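You operate a simulated robot arm through the tools that you are given. There is no shell and no other tool. Be economical: measure what you need, move in short steps, check, and stop when the job is done.

You run a simulated two-armed robot. Do the job below in one go: nothing can be reset, and whatever is moved stays where it is left.

TASK
Take the green mix cap and put it on the grey compass. Then put three of the bead tubs from the island top on the middle shelf under the repair bench. Then fetch the green ring from the island top and set it on the gold nut. Then take the white regulator and leave it on the blue tray. Do these in the order given. Set down upright: white regulator.

Only the result counts: the job must be done as asked and must still hold three seconds after the hand-in. Knocking over, shifting, dropping, spilling or breaking anything else fails it. Lids that push on must go on centred and level and be pressed home; caps that screw on are set level and turned clockwise until they are tight.

THE ROBOT
Two 7-joint arms with two-finger parallel grippers on one trunk, on a base that drives. Base frame: it is fixed to the floor where the robot stands at the start and does not move with it; the origin is under the middle of the robot, x ahead of it, y to its left, z up; the surface under the hand at the start is at about z = 0.86. Readings come in m, rad, newtons and seconds.
The left shoulder is at the start at [0.07, 0.177, 1.17], the right one opposite. With the tool pointing down near the work surface each hand reaches from about 0.28 to 0.74 m from the robot's upright axis, wherever it stands, measured 20 degrees to its own side. Places, roughly: bead tub (6x6x6 cm) [0.5, 0.1, 0.9]; blue tray [3.25, -0.75, 1]; gold nut (5x4x3 cm) [0.5, -0.3, 0.9]; green mix cap [0.5, -0.25, 1]; green ring (3x4x2 cm) [0.8, -0.5, 0.9]; grey compass [1, -0.5, 0.75]; middle shelf under the repair bench [-1.3, 0.4, 0.4]; white regulator [-1, -0.5, 1]. Payload 3.43 kg a hand.
Tool frame (each hand has its own): the origin (TCP) lies between the finger pads and is the grasp point; the fingertips stand 0.03 m ahead of it; z points along the fingers, y is the line along which they close. Largest opening 0.094 m; finger width 0.028, thickness 0.01; the body of the gripper, 0.05 by 0.096 m, starts 0.055 m behind the TCP.
Orientation is that of the tool frame in the base frame, as [roll, pitch, yaw] about the fixed x, y, z axes, in that order (R = Rz(yaw) Ry(pitch) Rx(roll)). With the fingers straight down and closing along the base's y, the tool's x points along the base's -x, its y along +y and its z along -z.

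THE INTERFACE
- The arms move only by the tool arm_command. It takes "left_steps", "right_steps" or both (then of equal length, played together; a hand with none holds still); each is one flat list of numbers, 7 for each row, row after row: the shift along the base's x, y, z in m, then the turn, a rotation vector about the base's x, y, z in rad, then the gripper command, from -1 (fully open) to 1 (shut), values between in proportion. In form: [tx, ty, tz, ax, ay, az, claw, tx, ty, tz, ax, ay, az, claw, ...]. A call has 1 to 8 rows; each row shifts and turns the commanded pose from where the row before left it. A row lasts 0.2 s, in which the tool goes at most 0.05 m and 0.15 rad; a call with a longer step from one row to the next is refused whole, and so is a gripper value outside its range. Where a pose cannot be reached the arm comes as near as it can. A force on the tool above 40 N (or 10 N above the force at the start of the call, whichever is more), or a blocked arm, ends the call early, and 0.2 s more pass. Each finger travels about 0.153 m/s and halts on what it meets, pressing with about 36 N; the grip force reading is that of the motor and also rises with nothing between the fingers. The clock runs only during rows and for 0.2 s after the last one: add rows that do not move to give the fingers time. It gives the time, the measured TCP pose, the force on the tool (base axes), the opening and the grip force at its end, in the units of the frame above (readings bear some noise), with the torque about the TCP (base axes, N m) and any sound that the robot's microphone picked up.
- Cameras (640 x 400 px; columns grow to the right, rows downward): "scene" is now at [0.12, -0.0257, 1.4623]; the picture's right is [-0.32, -0.95, -0.00], its down [-0.75, 0.25, -0.61] and it looks along [0.58, -0.20, -0.79] (base axes); focal length 287 px, centre (320, 200). "left" rides on the left gripper at [0.076, -0.014, -0.103] in its tool frame; the picture's right is [0.18, 0.98, 0.00], its down [-0.75, 0.14, -0.64] and it looks along [-0.63, 0.12, 0.77] (tool axes); focal length 243 px, centre (320, 200). "right" rides on the right gripper at [0.076, 0.014, -0.103] in its tool frame; the picture's right is [-0.18, 0.98, 0.00], its down [-0.75, -0.14, -0.64] and it looks along [-0.63, -0.12, 0.77] (tool axes); focal length 243 px, centre (320, 200). There is no depth. A picture from a camera that has moved, and an enlarged one, comes with that camera's place and axes in the base frame and with its lens.
- get_image(camera): a new picture of that camera. The clock stands still meanwhile.
- lift_body(by): slides the trunk up (or, below 0, down) by that many m; the arms and the scene camera ride with it, the base frame stays. It gives what a move gives, with no picture.
- roll_base(legs): drives the robot by 1 to 6 legs, each [ahead, turn to the left] in m and rad, along the robot's own axes; the way and the turn of a leg run together, so that a leg with both is an arc; at most 1.5 m and 3.142 rad a leg. The arms and the cameras ride along, it lands a little off, and it stops where it bumps. It gives what a move gives.
- turn_head(pan, tilt): turns the head with the scene camera to pan (to the left, within 1.501 rad either way) and tilt (down, from -0.506 to 1.204), counted from straight ahead of the robot. It gives what a move gives.
- close_up(camera, box): a new picture of the part [left, top, right, bottom] of that camera's present view, enlarged. The clock stands still meanwhile.
- hand_in(): hands the job in; it is judged then, once.

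Work in short steps. Places have to be worked out from the pictures, the camera data and where the tool is seen: move nearer, look again, correct. Check each grasp and each placing, and mend what went wrong. You have 186 turns and 166 pictures in all, those below and enlarged ones among them. Open the grippers and draw the arms clear of the work before you hand the job in, unless the task says otherwise; then end with one line.

The tools are called as name(argument=value, ...) on one line, values as JSON. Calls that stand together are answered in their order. arm_command: Moves the arms, as the interface text tells. Its arguments: {"type":"object","properties":{"left_steps":{"type":"array","items":{"type":"number"}},"right_steps":{"type":"array","items":{"type":"number"}}},"required":[]} The other tools are called the same way: lift_body (by) slides the trunk up or down; roll_base (legs) drives the base; turn_head (pan, tilt) turns the head that bears the scene camera; get_image (camera) takes a picture; close_up (camera, box) takes an enlarged picture of a part of a camera's view; hand_in () hands the job in.

At the start:

```text
time: 0.0
left_tcp_pos: [0.5017, 0.0478, 1.1452]
left_ee_rot: [3.141, 0.001, 3.141]
left_force: [-0.4, 0.5, 0.5]
left_moment: [0.01, -0.01, -0.02]
left_width: 0.094
left_gripper_force: 0.1
right_tcp_pos: [0.4191, -0.3875, 1.1147]
right_ee_rot: [-3.141, 0.0, -3.14]
right_force: [0.8, -0.5, 0.1]
right_moment: [0.02, 0.0, 0.0]
right_width: 0.094
right_gripper_force: 0.1
trunk travel left (down, up): [-0.75, 0.09]
robot x, y, heading: [0.0003, 0.0011, 0.0]
head pan, tilt: [-0.323, 0.909]
```

scene: 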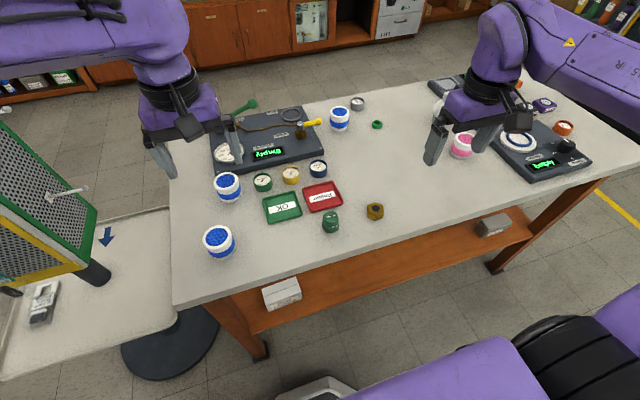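
right: 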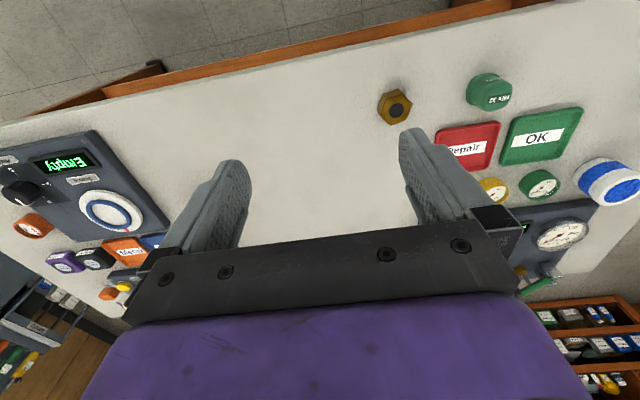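
left: 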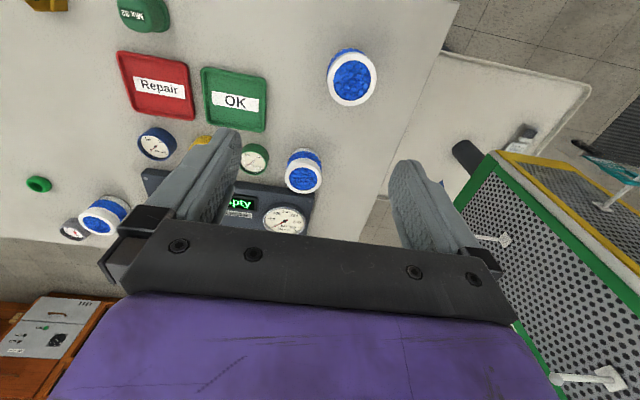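

I'll first look closer at the island top to identify the cap, the grey compass, the tubs, the ring and the nut.

close_up(camera="scene", box=[190, 80, 400, 260])

close_up(camera="scene", box=[400, 60, 620, 200])

```text
2.22 times, centred on (295, 170) of scene
camera zoom: at [0.12, -0.0257, 1.4623], right [-0.32, -0.95, 0.0], down [-0.75, 0.25, -0.61], along [0.58, -0.2, -0.79], focal length 638 px, centre (376, 267)
```

zoom: 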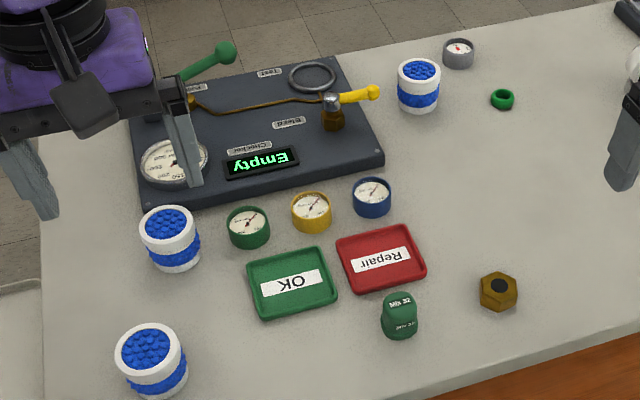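

```text
2.86 times, centred on (510, 130) of scene
camera zoom: at [0.12, -0.0257, 1.4623], right [-0.32, -0.95, 0.0], down [-0.75, 0.25, -0.61], along [0.58, -0.2, -0.79], focal length 821 px, centre (-223, 400)
```

zoom: 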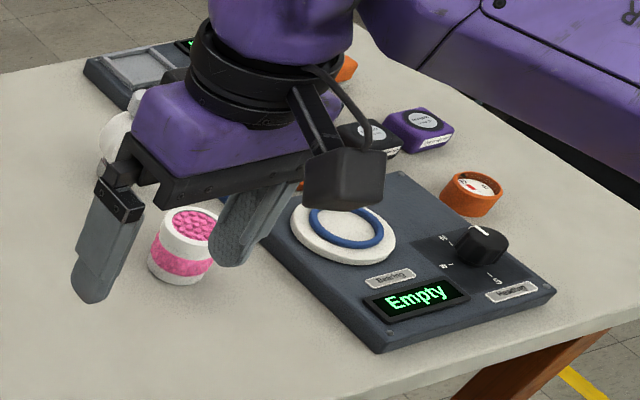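

The cap sits near (0.475,-0.177) and the grey dial near (0.88,-0.42). I take closer views of both the cap and the dial.

close_up(camera="scene", box=[300, 195, 400, 250])

close_up(camera="scene", box=[320, 85, 400, 135])

close_up(camera="right", box=[360, 50, 640, 220])

```text
6.40 times, centred on (350, 222) of scene
camera zoom: at [0.12, -0.0257, 1.4623], right [-0.32, -0.95, 0.0], down [-0.75, 0.25, -0.61], along [0.58, -0.2, -0.79], focal length 1838 px, centre (128, 56)
```

zoom: 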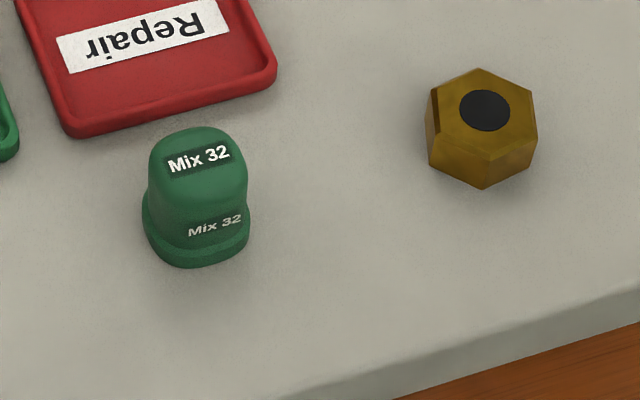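

```text
8.00 times, centred on (360, 110) of scene
camera zoom: at [0.12, -0.0257, 1.4623], right [-0.32, -0.95, 0.0], down [-0.75, 0.25, -0.61], along [0.58, -0.2, -0.79], focal length 2298 px, centre (0, 920)
```

zoom: 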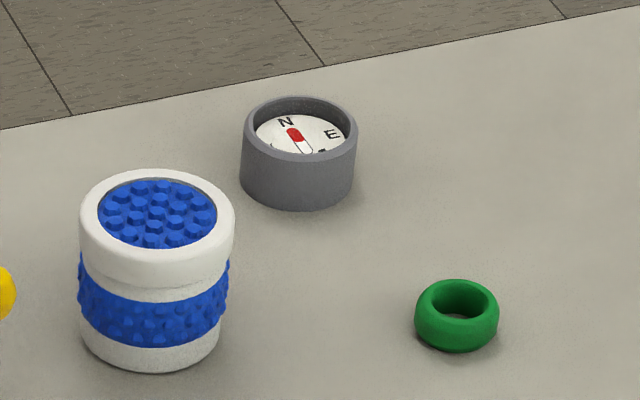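

```text
2.29 times, centred on (500, 135) of right
camera zoom: at [0.3437, -0.3738, 1.2171], right [0.18, 0.98, 0.0], down [0.75, -0.14, 0.64], along [0.63, -0.12, -0.77], focal length 555 px, centre (-91, 349)
```

zoom: 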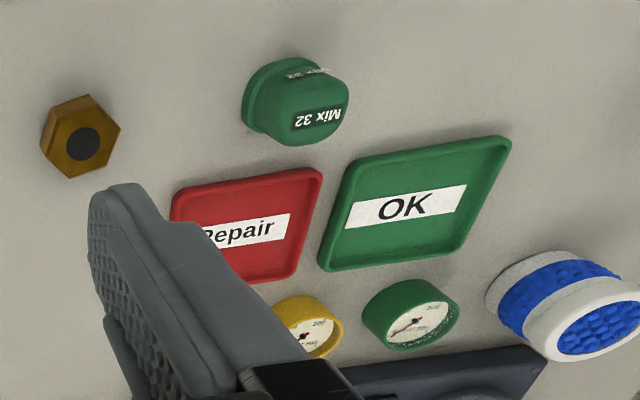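

The cap is a flanged plug (about 4 cm wide) and the compass is a short open-rimmed cup, about 1 m away and beyond reach from here. Before moving I look around to plan driving.

turn_head(pan=0.9, tilt=0.45)

get_image(camera="scene")

turn_head(pan=0.0, tilt=0.45)

get_image(camera="scene")

turn_head(pan=-1.0, tilt=0.45)

get_image(camera="scene")

```text
time: 1.4
left_tcp_pos: [0.5018, 0.0484, 1.1454]
left_ee_rot: [3.14, -0.001, -3.141]
left_force: [-0.3, -0.3, 0.0]
left_moment: [0.03, 0.01, 0.02]
left_width: 0.094
left_gripper_force: 0.1
right_tcp_pos: [0.4201, -0.3877, 1.1148]
right_ee_rot: [-3.141, 0.0, -3.141]
right_force: [-1.0, 0.4, 0.5]
right_moment: [0.0, 0.03, 0.02]
right_width: 0.094
right_gripper_force: 0.1
trunk travel left (down, up): [-0.75, 0.09]
robot x, y, heading: [-0.0024, 0.005, -0.002]
head pan, tilt: [0.901, 0.45]
```

```text
157 pictures are left
camera scene: at [0.1061, 0.0701, 1.5013], right [0.78, -0.62, 0.0], down [-0.27, -0.34, -0.9], along [0.56, 0.71, -0.44], focal length 287 px, centre (320, 200)
```

scene: 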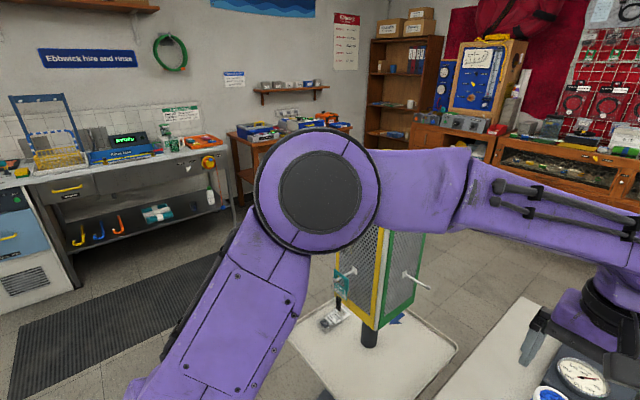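

```text
time: 2.6
left_tcp_pos: [0.5027, 0.0477, 1.1453]
left_ee_rot: [-3.141, 0.0, 3.141]
left_force: [-0.4, 0.6, -0.7]
left_moment: [0.02, 0.0, -0.03]
left_width: 0.0942
left_gripper_force: 0.1
right_tcp_pos: [0.4195, -0.3882, 1.1139]
right_ee_rot: [3.141, -0.001, -3.142]
right_force: [-0.5, 0.2, 0.5]
right_moment: [-0.02, 0.02, -0.01]
right_width: 0.0939
right_gripper_force: 0.1
trunk travel left (down, up): [-0.75, 0.09]
robot x, y, heading: [0.0022, -0.0003, -0.0]
head pan, tilt: [0.0, 0.45]
```

```text
156 pictures are left
camera scene: at [0.1408, -0.0018, 1.5013], right [0.0, -1.0, 0.0], down [-0.44, 0.0, -0.9], along [0.9, 0.0, -0.44], focal length 287 px, centre (320, 200)
```

scene: 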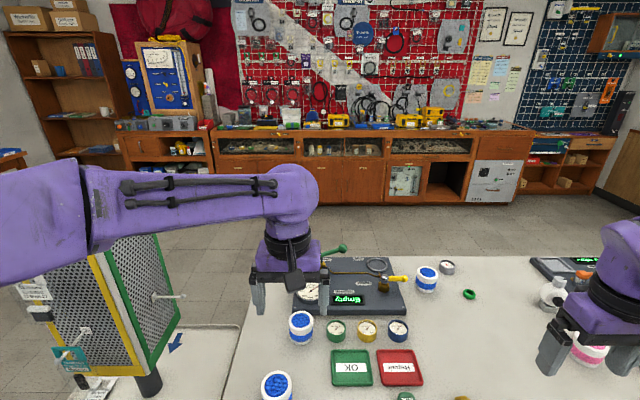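

```text
time: 3.9
left_tcp_pos: [0.5023, 0.0486, 1.1456]
left_ee_rot: [3.139, -0.001, -3.14]
left_force: [0.5, 0.3, 0.4]
left_moment: [0.01, 0.0, -0.01]
left_width: 0.0938
left_gripper_force: 0.2
right_tcp_pos: [0.4201, -0.3877, 1.1148]
right_ee_rot: [3.142, 0.0, -3.141]
right_force: [0.5, -0.4, -0.6]
right_moment: [0.0, -0.02, -0.02]
right_width: 0.0939
right_gripper_force: 0.1
trunk travel left (down, up): [-0.75, 0.09]
robot x, y, heading: [-0.0005, -0.0006, 0.0]
head pan, tilt: [-1.0, 0.45]
```

```text
155 pictures are left
camera scene: at [0.0986, -0.0792, 1.5013], right [-0.84, -0.54, 0.0], down [-0.24, 0.37, -0.9], along [0.49, -0.76, -0.44], focal length 287 px, centre (320, 200)
```

scene: 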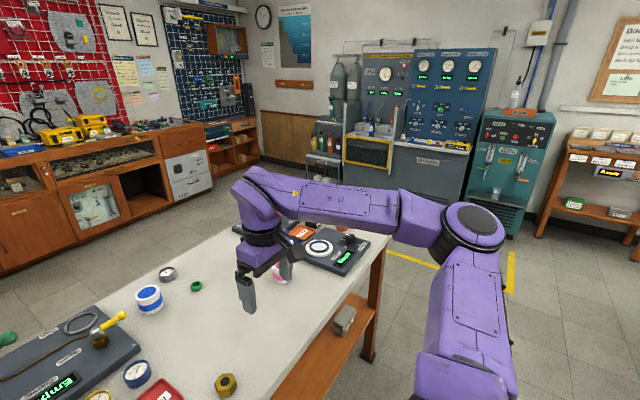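

Going round the right end of the island looks free. I check downwards to see how close the base can get to the island from this side.

turn_head(pan=-0.2, tilt=1.2)

get_image(camera="scene")

```text
time: 5.0
left_tcp_pos: [0.5027, 0.0472, 1.1458]
left_ee_rot: [3.141, 0.001, -3.141]
left_force: [-0.1, -0.4, 0.5]
left_moment: [0.0, 0.01, -0.01]
left_width: 0.094
left_gripper_force: 0.1
right_tcp_pos: [0.4192, -0.3879, 1.114]
right_ee_rot: [-3.141, 0.0, 3.141]
right_force: [-0.2, -0.3, 0.0]
right_moment: [0.02, -0.05, 0.0]
right_width: 0.0941
right_gripper_force: 0.1
trunk travel left (down, up): [-0.75, 0.09]
robot x, y, heading: [-0.0008, 0.0002, 0.005]
head pan, tilt: [-0.201, 1.201]
```

```text
154 pictures are left
camera scene: at [0.1038, -0.0131, 1.4432], right [-0.2, -0.98, 0.0], down [-0.91, 0.19, -0.36], along [0.36, -0.07, -0.93], focal length 287 px, centre (320, 200)
```

scene: 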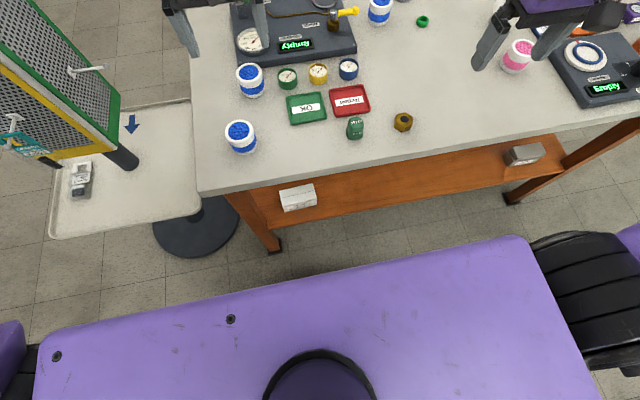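

The shoulder hides the base front, so I'll go around later. Now I bring the right hand above the cap at about (0.474,-0.175), z 1.0.

arm_command(right_steps=[0.009, 0.0355, -0.019, 0, 0, 0, -1, 0.009, 0.0355, -0.019, 0, 0, 0, -1, 0.009, 0.0355, -0.019, 0, 0, 0, -1, 0.009, 0.0355, -0.019, 0, 0, 0, -1, 0.009, 0.0355, -0.019, 0, 0, 0, -1, 0.009, 0.0355, -0.019, 0, 0, 0, -1])

get_image(camera="right")

get_image(camera="scene")

```text
time: 6.4
left_tcp_pos: [0.5036, 0.0502, 1.1457]
left_ee_rot: [-3.14, -0.002, -3.141]
left_force: [-0.1, -0.1, 0.6]
left_moment: [0.02, -0.03, 0.01]
left_width: 0.094
left_gripper_force: 0.0
right_tcp_pos: [0.4717, -0.1713, 0.9999]
right_ee_rot: [-3.139, 0.002, 3.14]
right_force: [0.6, 1.0, 0.0]
right_moment: [-0.05, -0.01, 0.02]
right_width: 0.0938
right_gripper_force: 0.1
trunk travel left (down, up): [-0.75, 0.09]
robot x, y, heading: [-0.0003, 0.0015, -0.002]
head pan, tilt: [-0.201, 1.201]
```

```text
153 pictures are left
camera right: at [0.3965, -0.1575, 1.103], right [0.19, 0.98, 0.0], down [0.75, -0.14, 0.64], along [0.63, -0.12, -0.77], focal length 243 px, centre (320, 200)
```

right: 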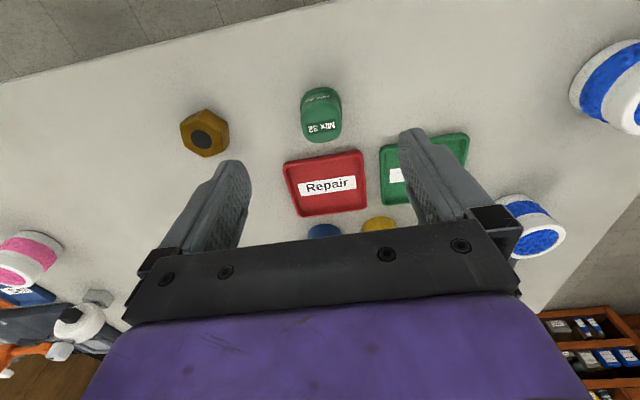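

```text
152 pictures are left
camera scene: at [0.1037, -0.0098, 1.4432], right [-0.2, -0.98, 0.0], down [-0.91, 0.18, -0.36], along [0.35, -0.07, -0.93], focal length 287 px, centre (320, 200)
```

scene: 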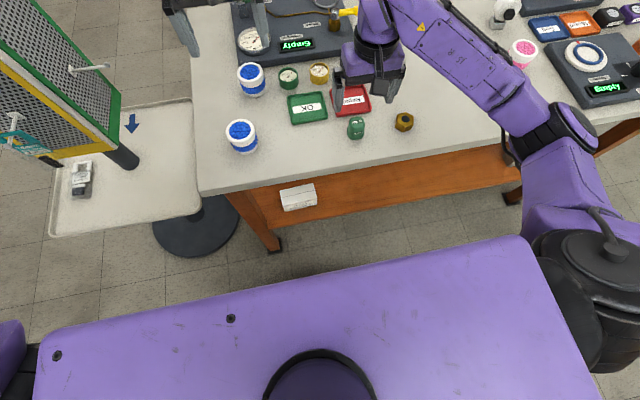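

Both views agree: cap at (0.475,-0.172). I descend straight to z≈0.905 and then close.

arm_command(right_steps=[0.003, -0.001, -0.035, 0, 0, 0, -1, 0, 0, -0.035, 0, 0, 0, -1, 0, 0, -0.022, 0, 0, 0, -1, 0, 0, 0, 0, 0, 0, -1])

get_image(camera="right")

```text
time: 7.4
left_tcp_pos: [0.5017, 0.0486, 1.1457]
left_ee_rot: [3.141, -0.001, -3.142]
left_force: [0.6, -0.9, -0.2]
left_moment: [0.04, 0.02, 0.0]
left_width: 0.0939
left_gripper_force: 0.1
right_tcp_pos: [0.4759, -0.1737, 0.9076]
right_ee_rot: [3.141, 0.002, -3.14]
right_force: [-0.4, -0.1, 0.4]
right_moment: [0.0, -0.02, -0.02]
right_width: 0.0937
right_gripper_force: 0.0
trunk travel left (down, up): [-0.75, 0.09]
robot x, y, heading: [-0.0007, -0.0001, 0.005]
head pan, tilt: [-0.201, 1.201]
```

```text
151 pictures are left
camera right: at [0.4004, -0.1603, 1.0111], right [0.18, 0.98, 0.0], down [0.75, -0.14, 0.64], along [0.63, -0.12, -0.77], focal length 243 px, centre (320, 200)
```

right: 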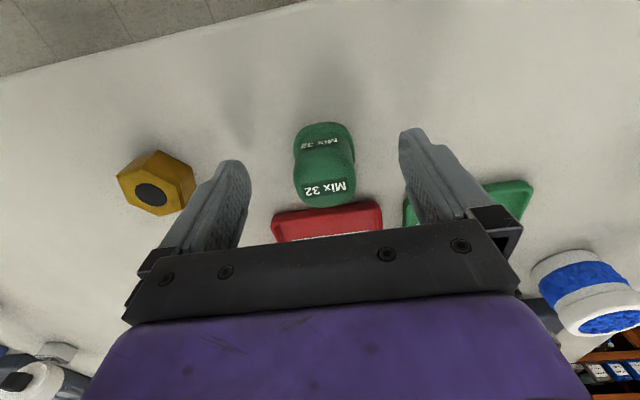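

The cap is centred between the fingers. I close the gripper.

arm_command(right_steps=[0, 0.002, 0, 0, 0, 0, 0.2, 0, 0, 0, 0, 0, 0, 1, 0, 0, 0, 0, 0, 0, 1, 0, 0, 0, 0, 0, 0, 1])

get_image(camera="right")

```text
time: 8.4
left_tcp_pos: [0.5021, 0.0476, 1.1457]
left_ee_rot: [3.14, 0.0, -3.141]
left_force: [-1.0, 0.1, 0.1]
left_moment: [0.0, 0.0, -0.01]
left_width: 0.094
left_gripper_force: 0.0
right_tcp_pos: [0.4768, -0.1732, 0.9093]
right_ee_rot: [-3.141, 0.001, 3.141]
right_force: [1.5, 0.3, -0.2]
right_moment: [0.02, 0.0, 0.02]
right_width: 0.0397
right_gripper_force: 36.1
trunk travel left (down, up): [-0.75, 0.09]
robot x, y, heading: [-0.0051, -0.0005, 0.001]
head pan, tilt: [-0.201, 1.201]
```

```text
150 pictures are left
camera right: at [0.4009, -0.1591, 1.0118], right [0.18, 0.98, 0.0], down [0.75, -0.14, 0.64], along [0.63, -0.12, -0.77], focal length 243 px, centre (320, 200)
```

right: 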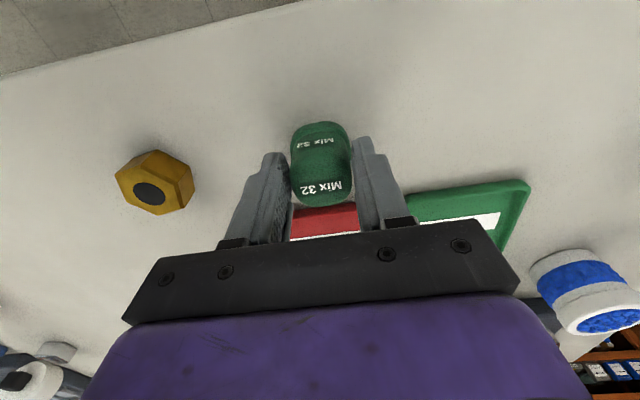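

Gripped at 0.0397 m. I lift the cap 0.2 m.

arm_command(right_steps=[0, 0, 0.03, 0, 0, 0, 1, 0, 0, 0.045, 0, 0, 0, 1, 0, 0, 0.045, 0, 0, 0, 1, 0, 0, 0.045, 0, 0, 0, 1, 0, -0.02, 0.04, 0, 0, 0, 1, 0, -0.04, 0, 0, 0, 0, 1, -0.02, -0.04, 0, 0, 0, 0, 1])

get_image(camera="right")

turn_head(pan=-1.5, tilt=0.6)

get_image(camera="scene")

```text
time: 10.0
left_tcp_pos: [0.5005, 0.0446, 1.1459]
left_ee_rot: [3.14, 0.002, 3.141]
left_force: [0.0, 0.0, -0.3]
left_moment: [0.0, -0.04, 0.03]
left_width: 0.0939
left_gripper_force: 0.1
right_tcp_pos: [0.4519, -0.2756, 1.1103]
right_ee_rot: [3.138, 0.001, 3.141]
right_force: [0.4, 0.8, -0.5]
right_moment: [0.03, 0.01, -0.01]
right_width: 0.0391
right_gripper_force: 36.0
trunk travel left (down, up): [-0.75, 0.09]
robot x, y, heading: [0.0008, 0.0007, -0.002]
head pan, tilt: [-0.201, 1.201]
```

```text
149 pictures are left
camera right: at [0.3755, -0.2622, 1.2143], right [0.18, 0.98, 0.0], down [0.75, -0.14, 0.64], along [0.63, -0.12, -0.77], focal length 243 px, centre (320, 200)
```

right: 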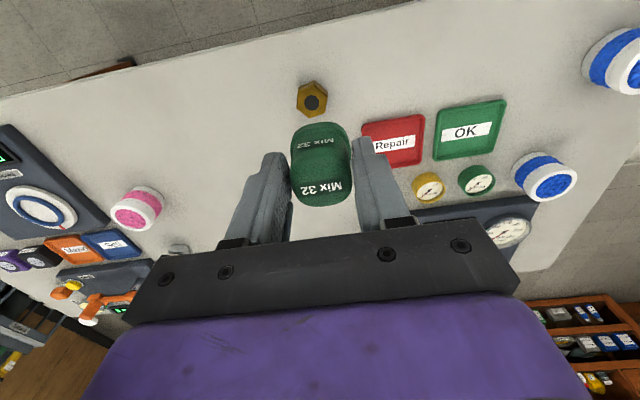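

```text
time: 11.5
left_tcp_pos: [0.5032, 0.0476, 1.1451]
left_ee_rot: [3.141, 0.001, -3.141]
left_force: [0.1, 0.2, -1.2]
left_moment: [-0.02, 0.0, 0.0]
left_width: 0.0938
left_gripper_force: 0.1
right_tcp_pos: [0.4537, -0.2728, 1.1112]
right_ee_rot: [-3.142, -0.002, -3.14]
right_force: [-0.8, -0.3, 0.2]
right_moment: [0.02, 0.02, 0.0]
right_width: 0.0395
right_gripper_force: 36.3
trunk travel left (down, up): [-0.75, 0.09]
robot x, y, heading: [0.0028, 0.001, -0.003]
head pan, tilt: [-1.499, 0.6]
```

```text
148 pictures are left
camera scene: at [0.0555, -0.09, 1.4878], right [-1.0, -0.07, 0.0], down [-0.04, 0.56, -0.82], along [0.06, -0.82, -0.57], focal length 287 px, centre (320, 200)
```

scene: 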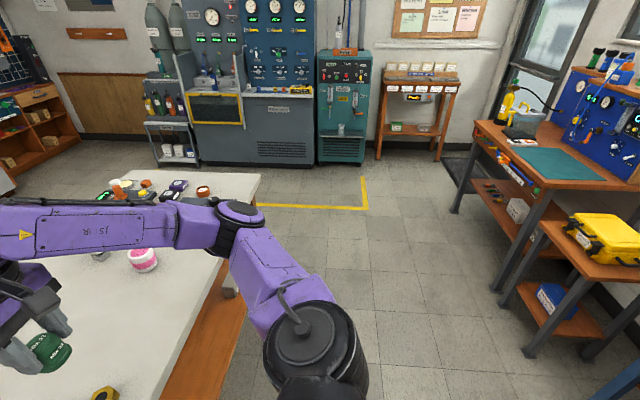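

Cap secured; the floor to the right of the island is free. I back off slightly, turn right and drive round the island's right end.

roll_base(legs=[[-0.15, 0], [0, -1.571], [1.0, 0], [0.85, 0], [0, 1.571], [1.5, 0]])

turn_head(pan=0.9, tilt=0.6)

get_image(camera="scene")

```text
time: 36.3
left_tcp_pos: [1.8119, -1.8109, 1.1463]
left_ee_rot: [3.141, 0.001, 3.118]
left_force: [0.1, -0.2, -0.5]
left_moment: [0.01, -0.02, -0.02]
left_width: 0.094
left_gripper_force: 0.1
right_tcp_pos: [1.7564, -2.1319, 1.1105]
right_ee_rot: [-3.142, 0.0, 3.12]
right_force: [0.7, 0.5, -1.2]
right_moment: [0.0, -0.01, 0.01]
right_width: 0.0391
right_gripper_force: 36.5
trunk travel left (down, up): [-0.75, 0.09]
robot x, y, heading: [1.3094, -1.8457, -0.019]
head pan, tilt: [-1.499, 0.6]
```

```text
time: 38.5
left_tcp_pos: [1.8127, -1.8113, 1.1461]
left_ee_rot: [3.141, 0.001, 3.119]
left_force: [-0.5, 0.4, -1.0]
left_moment: [-0.02, -0.01, -0.01]
left_width: 0.0941
left_gripper_force: 0.0
right_tcp_pos: [1.7554, -2.1315, 1.1117]
right_ee_rot: [-3.14, 0.0, 3.121]
right_force: [-0.3, 0.7, -0.4]
right_moment: [0.0, 0.0, -0.01]
right_width: 0.0392
right_gripper_force: 37.0
trunk travel left (down, up): [-0.75, 0.09]
robot x, y, heading: [1.3097, -1.8494, -0.019]
head pan, tilt: [0.901, 0.6]
```

```text
147 pictures are left
camera scene: at [1.4145, -1.7831, 1.4878], right [0.77, -0.64, 0.0], down [-0.36, -0.43, -0.83], along [0.53, 0.64, -0.56], focal length 287 px, centre (320, 200)
```

scene: 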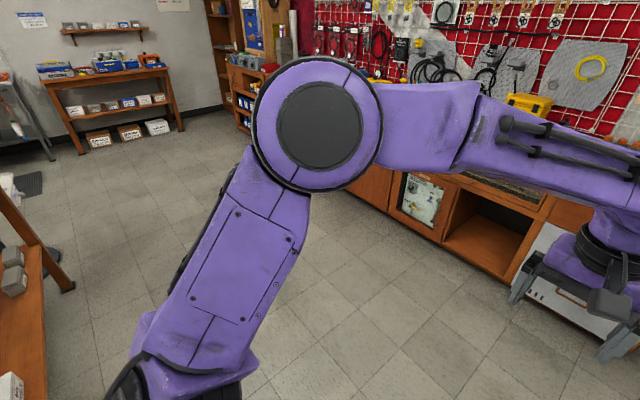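

On course. I continue behind the island and turn to face it.

roll_base(legs=[[0.25, 0], [0, 1.59], [1.25, 0], [0, 1.571]])

turn_head(pan=-0.1, tilt=0.75)

get_image(camera="scene")

```text
time: 53.9
left_tcp_pos: [1.0351, -0.6638, 1.1461]
left_ee_rot: [3.141, 0.0, 0.024]
left_force: [0.0, -0.6, 0.2]
left_moment: [0.03, 0.02, 0.0]
left_width: 0.0937
left_gripper_force: 0.1
right_tcp_pos: [1.077, -0.3409, 1.1108]
right_ee_rot: [3.141, -0.001, 0.022]
right_force: [0.6, 0.3, -0.8]
right_moment: [-0.02, 0.0, 0.0]
right_width: 0.0394
right_gripper_force: 36.6
trunk travel left (down, up): [-0.75, 0.09]
robot x, y, heading: [1.5377, -0.6045, -3.122]
head pan, tilt: [0.901, 0.6]
```

```text
time: 55.2
left_tcp_pos: [1.0346, -0.6631, 1.1453]
left_ee_rot: [-3.142, 0.001, 0.024]
left_force: [-0.5, -0.6, -0.6]
left_moment: [0.01, 0.02, -0.03]
left_width: 0.0941
left_gripper_force: 0.1
right_tcp_pos: [1.0772, -0.3414, 1.1102]
right_ee_rot: [3.14, 0.0, 0.021]
right_force: [0.5, 0.8, -0.5]
right_moment: [-0.01, -0.02, -0.03]
right_width: 0.0394
right_gripper_force: 36.2
trunk travel left (down, up): [-0.75, 0.09]
robot x, y, heading: [1.5386, -0.6018, -3.12]
head pan, tilt: [-0.099, 0.75]
```

```text
146 pictures are left
camera scene: at [1.4022, -0.6009, 1.4749], right [0.08, 1.0, 0.0], down [0.68, -0.05, -0.73], along [-0.73, 0.05, -0.68], focal length 287 px, centre (320, 200)
```

scene: 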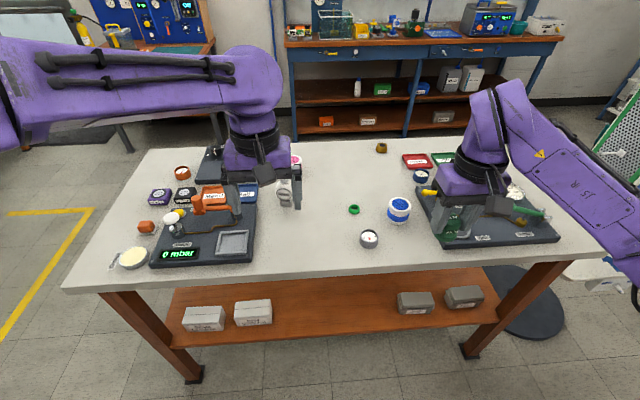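

The compass comes out at about (0.927,-0.434) from both sides. I bring the right hand with the cap above it at z≈1.03.

arm_command(right_steps=[-0.0365, -0.023, -0.02, 0, 0, 0, 1, -0.0365, -0.023, -0.02, 0, 0, 0, 1, -0.0365, -0.023, -0.02, 0, 0, 0, 1, -0.0365, -0.023, -0.02, 0, 0, 0, 1, 0, 0, 0, 0, 0, 0, 1])

get_image(camera="right")

close_up(camera="scene", box=[300, 160, 460, 260])

```text
time: 56.4
left_tcp_pos: [1.0363, -0.6628, 1.1454]
left_ee_rot: [3.141, 0.001, 0.024]
left_force: [0.4, 0.3, -0.2]
left_moment: [0.02, 0.02, 0.02]
left_width: 0.0941
left_gripper_force: 0.0
right_tcp_pos: [0.9326, -0.4331, 1.0314]
right_ee_rot: [-3.141, 0.002, 0.023]
right_force: [0.0, -0.3, -0.5]
right_moment: [-0.02, 0.0, 0.0]
right_width: 0.0393
right_gripper_force: 35.6
trunk travel left (down, up): [-0.75, 0.09]
robot x, y, heading: [1.5342, -0.6015, -3.118]
head pan, tilt: [-0.099, 0.75]
```

```text
145 pictures are left
camera right: at [1.0098, -0.446, 1.1344], right [-0.16, -0.99, 0.0], down [-0.76, 0.12, 0.64], along [-0.63, 0.1, -0.77], focal length 243 px, centre (320, 200)
```

right: 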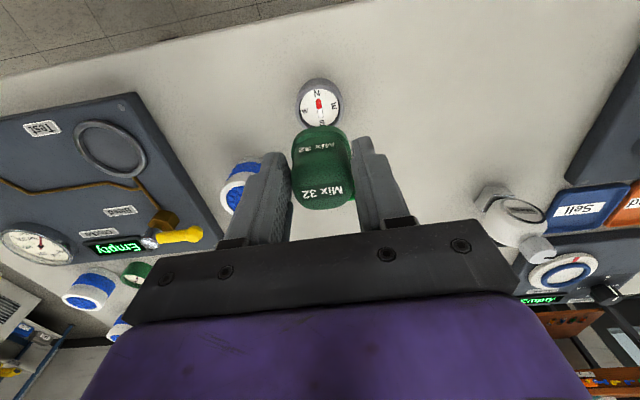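

```text
4.00 times, centred on (380, 210) of scene
camera zoom: at [1.4034, -0.5998, 1.475], right [0.08, 1.0, 0.0], down [0.68, -0.05, -0.73], along [-0.73, 0.06, -0.68], focal length 1149 px, centre (80, 160)
```

zoom: 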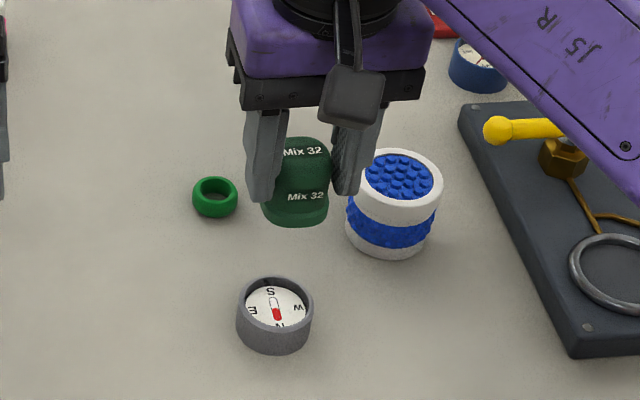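

Compass ≈ (0.927,-0.433); the cap hangs at about the TCP. I lower to ~1 cm above the rim, shifting x by -5 mm, and look.

arm_command(right_steps=[-0.003, 0, -0.03, 0, 0, 0, 1, -0.002, 0, -0.03, 0, 0, 0, 1, 0, 0, -0.02, 0, 0, 0, 1, 0, 0, 0, 0, 0, 0, 1])

close_up(camera="right", box=[240, 60, 400, 220])

close_up(camera="scene", box=[330, 200, 410, 250])

```text
time: 57.4
left_tcp_pos: [1.0357, -0.6637, 1.1455]
left_ee_rot: [-3.14, 0.0, 0.025]
left_force: [-0.8, -0.5, -0.1]
left_moment: [-0.02, -0.01, -0.04]
left_width: 0.094
left_gripper_force: 0.1
right_tcp_pos: [0.926, -0.4332, 0.9511]
right_ee_rot: [3.141, -0.001, 0.023]
right_force: [-0.9, -0.2, -1.3]
right_moment: [0.04, 0.01, -0.01]
right_width: 0.0391
right_gripper_force: 35.9
trunk travel left (down, up): [-0.75, 0.09]
robot x, y, heading: [1.5365, -0.6029, -3.118]
head pan, tilt: [-0.099, 0.75]
```

```text
2.50 times, centred on (320, 140) of right
camera zoom: at [1.0024, -0.4467, 1.0536], right [-0.16, -0.99, 0.0], down [-0.76, 0.12, 0.64], along [-0.63, 0.1, -0.77], focal length 606 px, centre (320, 350)
```

zoom: 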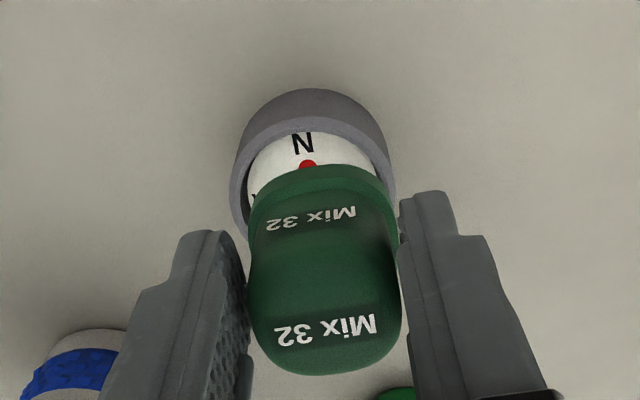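

```text
8.00 times, centred on (370, 225) of scene
camera zoom: at [1.4021, -0.601, 1.4749], right [0.08, 1.0, 0.0], down [0.68, -0.05, -0.73], along [-0.73, 0.06, -0.68], focal length 2298 px, centre (-80, 0)
```

zoom: 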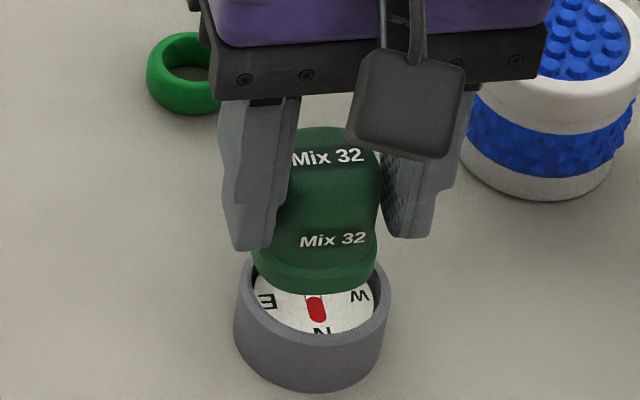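

Comparing rim and flange ellipses in both views, the cap is about 4 mm too far in -x and perhaps 1 mm in -y. I correct and look again.

arm_command(right_steps=[0.0045, 0.001, 0, 0, 0, 0, 1, 0, 0, -0.006, 0, 0, 0, 1, 0, 0, 0, 0, 0, 0, 1])

close_up(camera="right", box=[240, 60, 400, 220])

close_up(camera="scene", box=[330, 200, 410, 250])

```text
time: 58.2
left_tcp_pos: [1.0351, -0.6637, 1.1457]
left_ee_rot: [3.139, 0.001, 0.025]
left_force: [-0.1, -0.4, -0.7]
left_moment: [-0.01, -0.01, 0.03]
left_width: 0.0938
left_gripper_force: 0.1
right_tcp_pos: [0.9301, -0.4319, 0.9446]
right_ee_rot: [-3.141, -0.001, 0.023]
right_force: [0.2, -0.1, 0.0]
right_moment: [0.02, 0.01, 0.02]
right_width: 0.0394
right_gripper_force: 35.8
trunk travel left (down, up): [-0.75, 0.09]
robot x, y, heading: [1.534, -0.6051, -3.118]
head pan, tilt: [-0.099, 0.75]
```

```text
2.50 times, centred on (320, 140) of right
camera zoom: at [1.0075, -0.4451, 1.048], right [-0.16, -0.99, 0.0], down [-0.76, 0.12, 0.64], along [-0.63, 0.1, -0.77], focal length 606 px, centre (320, 350)
```

zoom: 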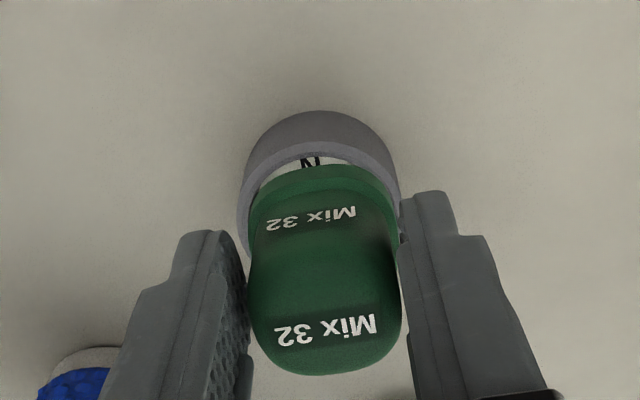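

```text
8.00 times, centred on (370, 225) of scene
camera zoom: at [1.4022, -0.6008, 1.4749], right [0.08, 1.0, 0.0], down [0.68, -0.05, -0.73], along [-0.73, 0.06, -0.68], focal length 2298 px, centre (-80, 0)
```

zoom: 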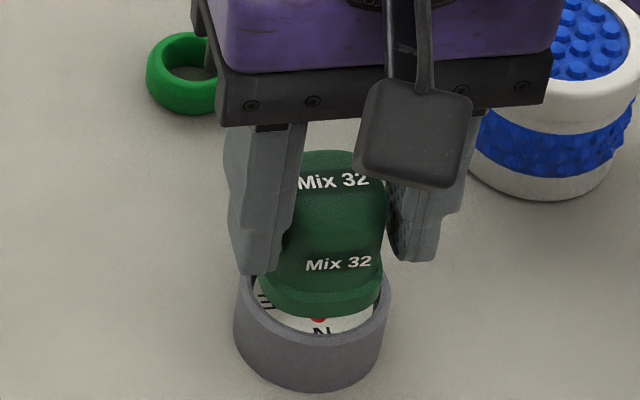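

I zoom in more sharply to settle the sideways alignment.

close_up(camera="scene", box=[355, 225, 385, 250])

close_up(camera="right", box=[290, 95, 360, 150])

```text
16.00 times, centred on (370, 238) of scene
camera zoom: at [1.4022, -0.6008, 1.4749], right [0.08, 1.0, 0.0], down [0.68, -0.05, -0.73], along [-0.73, 0.06, -0.68], focal length 4596 px, centre (-480, -400)
```

zoom: 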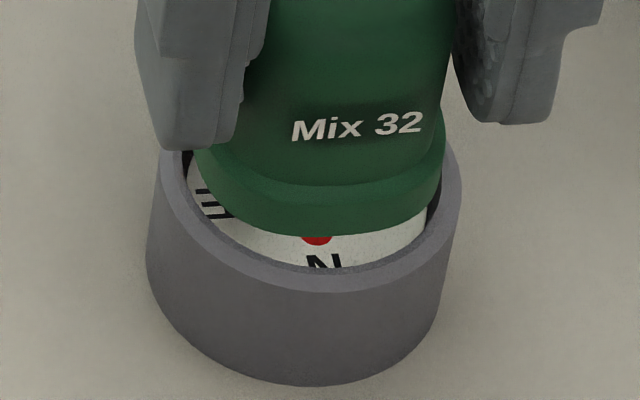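

```text
7.27 times, centred on (325, 122) of right
camera zoom: at [1.0075, -0.4451, 1.048], right [-0.16, -0.99, 0.0], down [-0.76, 0.12, 0.64], along [-0.63, 0.1, -0.77], focal length 1764 px, centre (284, 764)
```

zoom: 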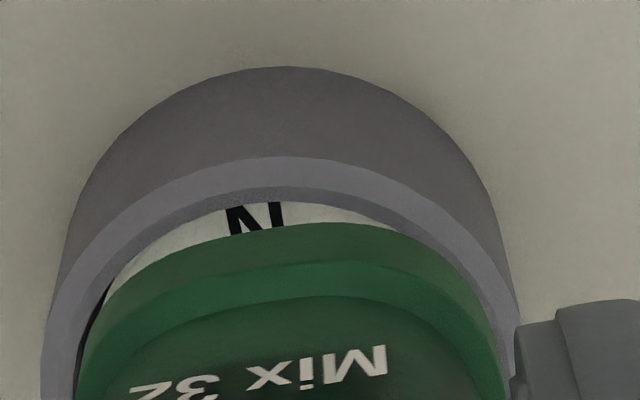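

The two views together give a lateral error under 1 mm and the flange about 1 cm above the rim. I lower gently until contact.

arm_command(right_steps=[0, 0, -0.005, 0, 0, 0, 1, 0, 0, -0.003, 0, 0, 0, 1, 0, 0, -0.002, 0, 0, 0, 1, 0, 0, -0.002, 0, 0, 0, 1])

close_up(camera="scene", box=[355, 225, 385, 250])

close_up(camera="right", box=[280, 85, 370, 150])

```text
time: 59.2
left_tcp_pos: [1.0366, -0.6643, 1.1465]
left_ee_rot: [-3.141, 0.0, 0.022]
left_force: [1.1, 0.3, 0.0]
left_moment: [-0.03, 0.02, 0.02]
left_width: 0.0943
left_gripper_force: 0.1
right_tcp_pos: [0.9314, -0.4329, 0.9362]
right_ee_rot: [3.14, 0.006, 0.023]
right_force: [-3.3, 2.6, 16.1]
right_moment: [0.18, 0.19, -0.01]
right_width: 0.0393
right_gripper_force: 36.1
trunk travel left (down, up): [-0.75, 0.09]
robot x, y, heading: [1.5388, -0.6034, -3.122]
head pan, tilt: [-0.099, 0.75]
```

```text
16.00 times, centred on (370, 238) of scene
camera zoom: at [1.4043, -0.6012, 1.4754], right [0.08, 1.0, 0.0], down [0.68, -0.05, -0.73], along [-0.73, 0.06, -0.68], focal length 4596 px, centre (-480, -400)
```

zoom: 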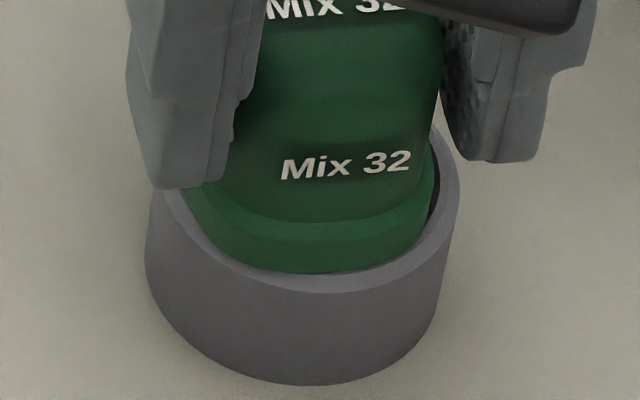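

```text
6.15 times, centred on (325, 118) of right
camera zoom: at [1.0083, -0.4454, 1.0381], right [-0.16, -0.99, 0.0], down [-0.75, 0.12, 0.65], along [-0.64, 0.1, -0.76], focal length 1493 px, centre (289, 708)
```

zoom: 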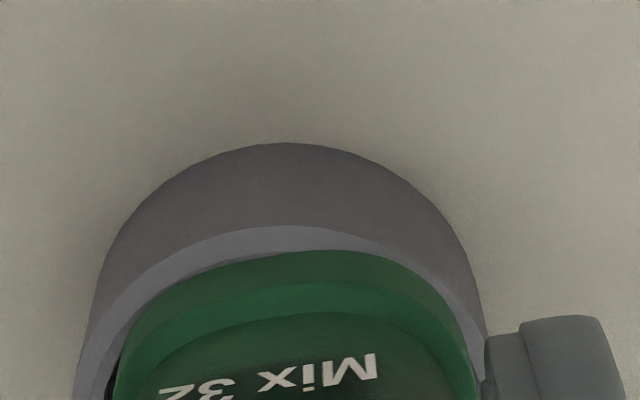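

It rests on the rim's +x/-y edge; the reaction points -x, +y. I raise 3 mm, shift (-1.2,+1.2) mm and lower again.

arm_command(right_steps=[0, 0, 0.004, 0, 0, 0, 1, -0.0013, 0.0013, 0, 0, 0, 0, 1, 0, 0, -0.003, 0, 0, 0, 1, 0, 0, -0.002, 0, 0, 0, 1, 0, 0, -0.002, 0, 0, 0, 1, 0, 0, -0.002, 0, 0, 0, 1])

close_up(camera="scene", box=[355, 225, 385, 250])

close_up(camera="right", box=[280, 85, 370, 150])

```text
time: 60.8
left_tcp_pos: [1.0378, -0.6641, 1.1458]
left_ee_rot: [-3.14, 0.003, 0.022]
left_force: [-1.0, 0.1, 0.8]
left_moment: [-0.02, -0.01, 0.01]
left_width: 0.0939
left_gripper_force: 0.1
right_tcp_pos: [0.9281, -0.4303, 0.935]
right_ee_rot: [3.138, 0.012, 0.022]
right_force: [5.0, -1.1, 19.2]
right_moment: [0.08, -0.45, -0.06]
right_width: 0.0393
right_gripper_force: 35.7
trunk travel left (down, up): [-0.75, 0.09]
robot x, y, heading: [1.5332, -0.6092, -3.12]
head pan, tilt: [-0.099, 0.75]
stopped in row 6 (right hand): the force on the tool passed its limit at 41 N (the readings are from after the stop); the commanded pose is now the measured one
```

```text
16.00 times, centred on (370, 238) of scene
camera zoom: at [1.4054, -0.6012, 1.475], right [0.08, 1.0, 0.0], down [0.68, -0.05, -0.73], along [-0.73, 0.06, -0.68], focal length 4596 px, centre (-480, -400)
```

zoom: 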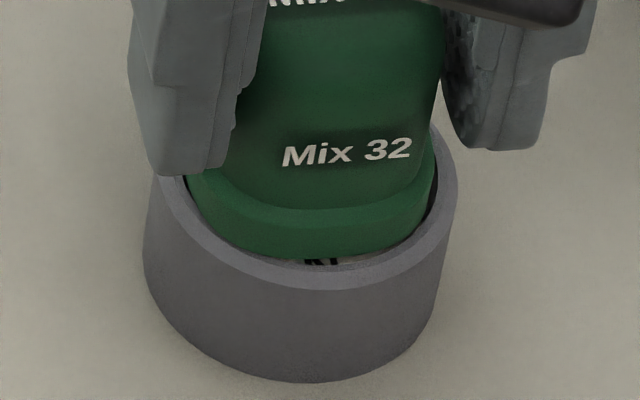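

```text
6.15 times, centred on (325, 118) of right
camera zoom: at [1.0072, -0.4441, 1.0376], right [-0.16, -0.99, 0.01], down [-0.75, 0.13, 0.65], along [-0.64, 0.1, -0.76], focal length 1493 px, centre (289, 708)
```

zoom: 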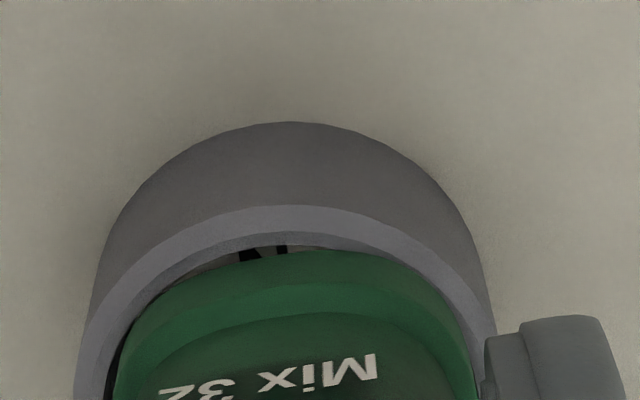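

Now it bears on the -x side (reaction +x), so the centre lies between. I raise, shift +1.5 mm x, +0.5 mm y, and lower.

arm_command(right_steps=[0, 0, 0.005, 0, -0.01, 0, 1, 0.0015, 0.0005, 0, 0, 0, 0, 1, 0, 0, -0.003, 0, 0, 0, 1, 0, 0, -0.002, 0, 0, 0, 1, 0, 0, -0.001, 0, 0, 0, 1, 0, 0, 0, 0, 0, 0, 1])

close_up(camera="scene", box=[355, 225, 385, 250])

close_up(camera="right", box=[280, 85, 370, 150])

```text
time: 62.2
left_tcp_pos: [1.0389, -0.6644, 1.1476]
left_ee_rot: [-3.141, 0.004, 0.022]
left_force: [-0.8, 0.1, -0.1]
left_moment: [0.01, -0.03, 0.02]
left_width: 0.094
left_gripper_force: 0.1
right_tcp_pos: [0.9293, -0.431, 0.9356]
right_ee_rot: [3.141, 0.007, 0.023]
right_force: [-10.8, 5.2, 36.6]
right_moment: [0.34, 0.67, -0.03]
right_width: 0.0391
right_gripper_force: 36.0
trunk travel left (down, up): [-0.75, 0.09]
robot x, y, heading: [1.5318, -0.6028, -3.121]
head pan, tilt: [-0.099, 0.75]
```

```text
16.00 times, centred on (370, 238) of scene
camera zoom: at [1.4061, -0.6014, 1.4757], right [0.08, 1.0, 0.0], down [0.68, -0.05, -0.73], along [-0.73, 0.06, -0.68], focal length 4596 px, centre (-480, -400)
```

zoom: 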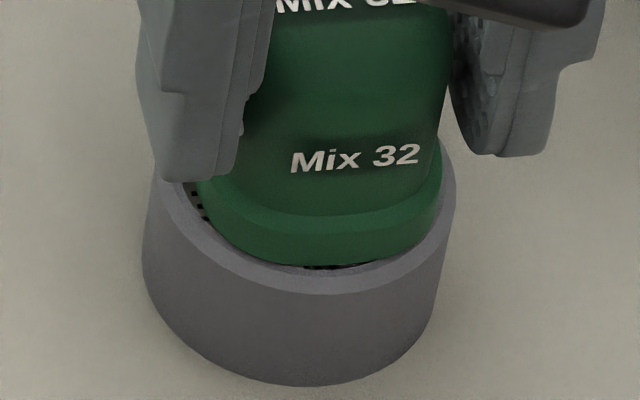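

```text
6.15 times, centred on (325, 118) of right
camera zoom: at [1.0074, -0.4432, 1.0377], right [-0.16, -0.99, 0.0], down [-0.75, 0.13, 0.65], along [-0.64, 0.1, -0.76], focal length 1493 px, centre (289, 708)
```

zoom: 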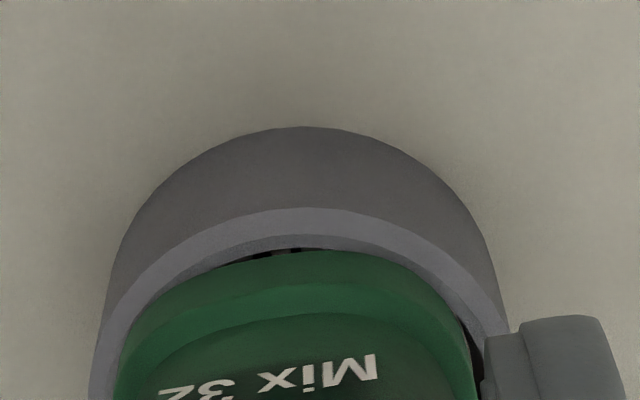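

Contact height is the same (TCP 0.9355) at each try and the load centre stays near the middle, so the cap is simply seated flat on the compass top. I ease the force off and check.

arm_command(right_steps=[0, 0, 0.0015, 0, -0.005, 0, 1, 0, 0, 0, 0, 0, 0, 1])

close_up(camera="scene", box=[355, 225, 385, 250])

```text
time: 62.8
left_tcp_pos: [1.0379, -0.6648, 1.1457]
left_ee_rot: [-3.142, 0.003, 0.022]
left_force: [0.4, -0.6, 0.0]
left_moment: [0.0, 0.0, -0.03]
left_width: 0.0939
left_gripper_force: 0.2
right_tcp_pos: [0.9311, -0.4309, 0.9371]
right_ee_rot: [3.14, -0.001, 0.022]
right_force: [-7.5, 3.6, 29.7]
right_moment: [0.22, 0.76, -0.01]
right_width: 0.0393
right_gripper_force: 35.7
trunk travel left (down, up): [-0.75, 0.09]
robot x, y, heading: [1.5354, -0.6016, -3.119]
head pan, tilt: [-0.099, 0.75]
```

```text
16.00 times, centred on (370, 238) of scene
camera zoom: at [1.4057, -0.6014, 1.4753], right [0.08, 1.0, 0.0], down [0.68, -0.05, -0.73], along [-0.73, 0.06, -0.68], focal length 4596 px, centre (-480, -400)
```

zoom: 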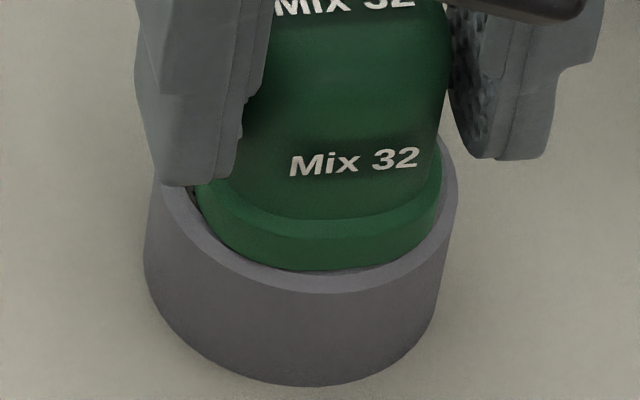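

Still 30 N of load; I ease up further.

arm_command(right_steps=[-0.001, -0.0005, 0.003, 0, 0, 0, 1, 0, 0, 0, 0, 0, 0, 1])

close_up(camera="scene", box=[355, 225, 385, 250])

close_up(camera="right", box=[280, 85, 370, 150])

```text
time: 63.4
left_tcp_pos: [1.0373, -0.6637, 1.146]
left_ee_rot: [3.142, 0.003, 0.024]
left_force: [0.8, -0.1, 0.1]
left_moment: [0.06, 0.02, -0.02]
left_width: 0.0937
left_gripper_force: 0.2
right_tcp_pos: [0.9305, -0.4317, 0.9366]
right_ee_rot: [3.141, -0.009, 0.022]
right_force: [0.6, 2.8, 13.5]
right_moment: [0.0, 0.17, -0.02]
right_width: 0.0393
right_gripper_force: 35.9
trunk travel left (down, up): [-0.75, 0.09]
robot x, y, heading: [1.5395, -0.5991, -3.123]
head pan, tilt: [-0.099, 0.75]
```

```text
16.00 times, centred on (370, 238) of scene
camera zoom: at [1.4051, -0.601, 1.475], right [0.08, 1.0, 0.0], down [0.68, -0.05, -0.73], along [-0.73, 0.06, -0.68], focal length 4596 px, centre (-480, -400)
```

zoom: 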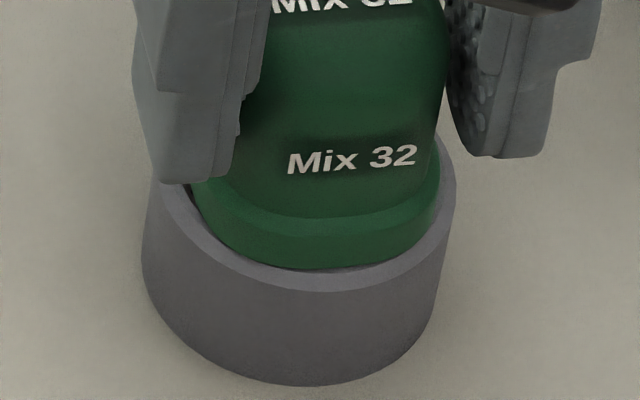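

```text
6.15 times, centred on (325, 118) of right
camera zoom: at [1.0064, -0.4441, 1.0391], right [-0.16, -0.99, 0.0], down [-0.76, 0.12, 0.64], along [-0.63, 0.1, -0.77], focal length 1493 px, centre (289, 708)
```

zoom: 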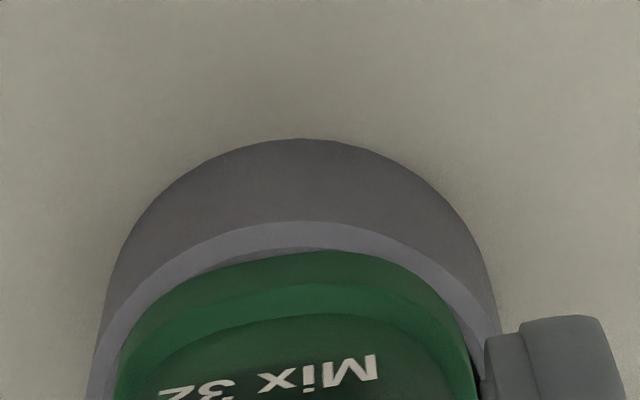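

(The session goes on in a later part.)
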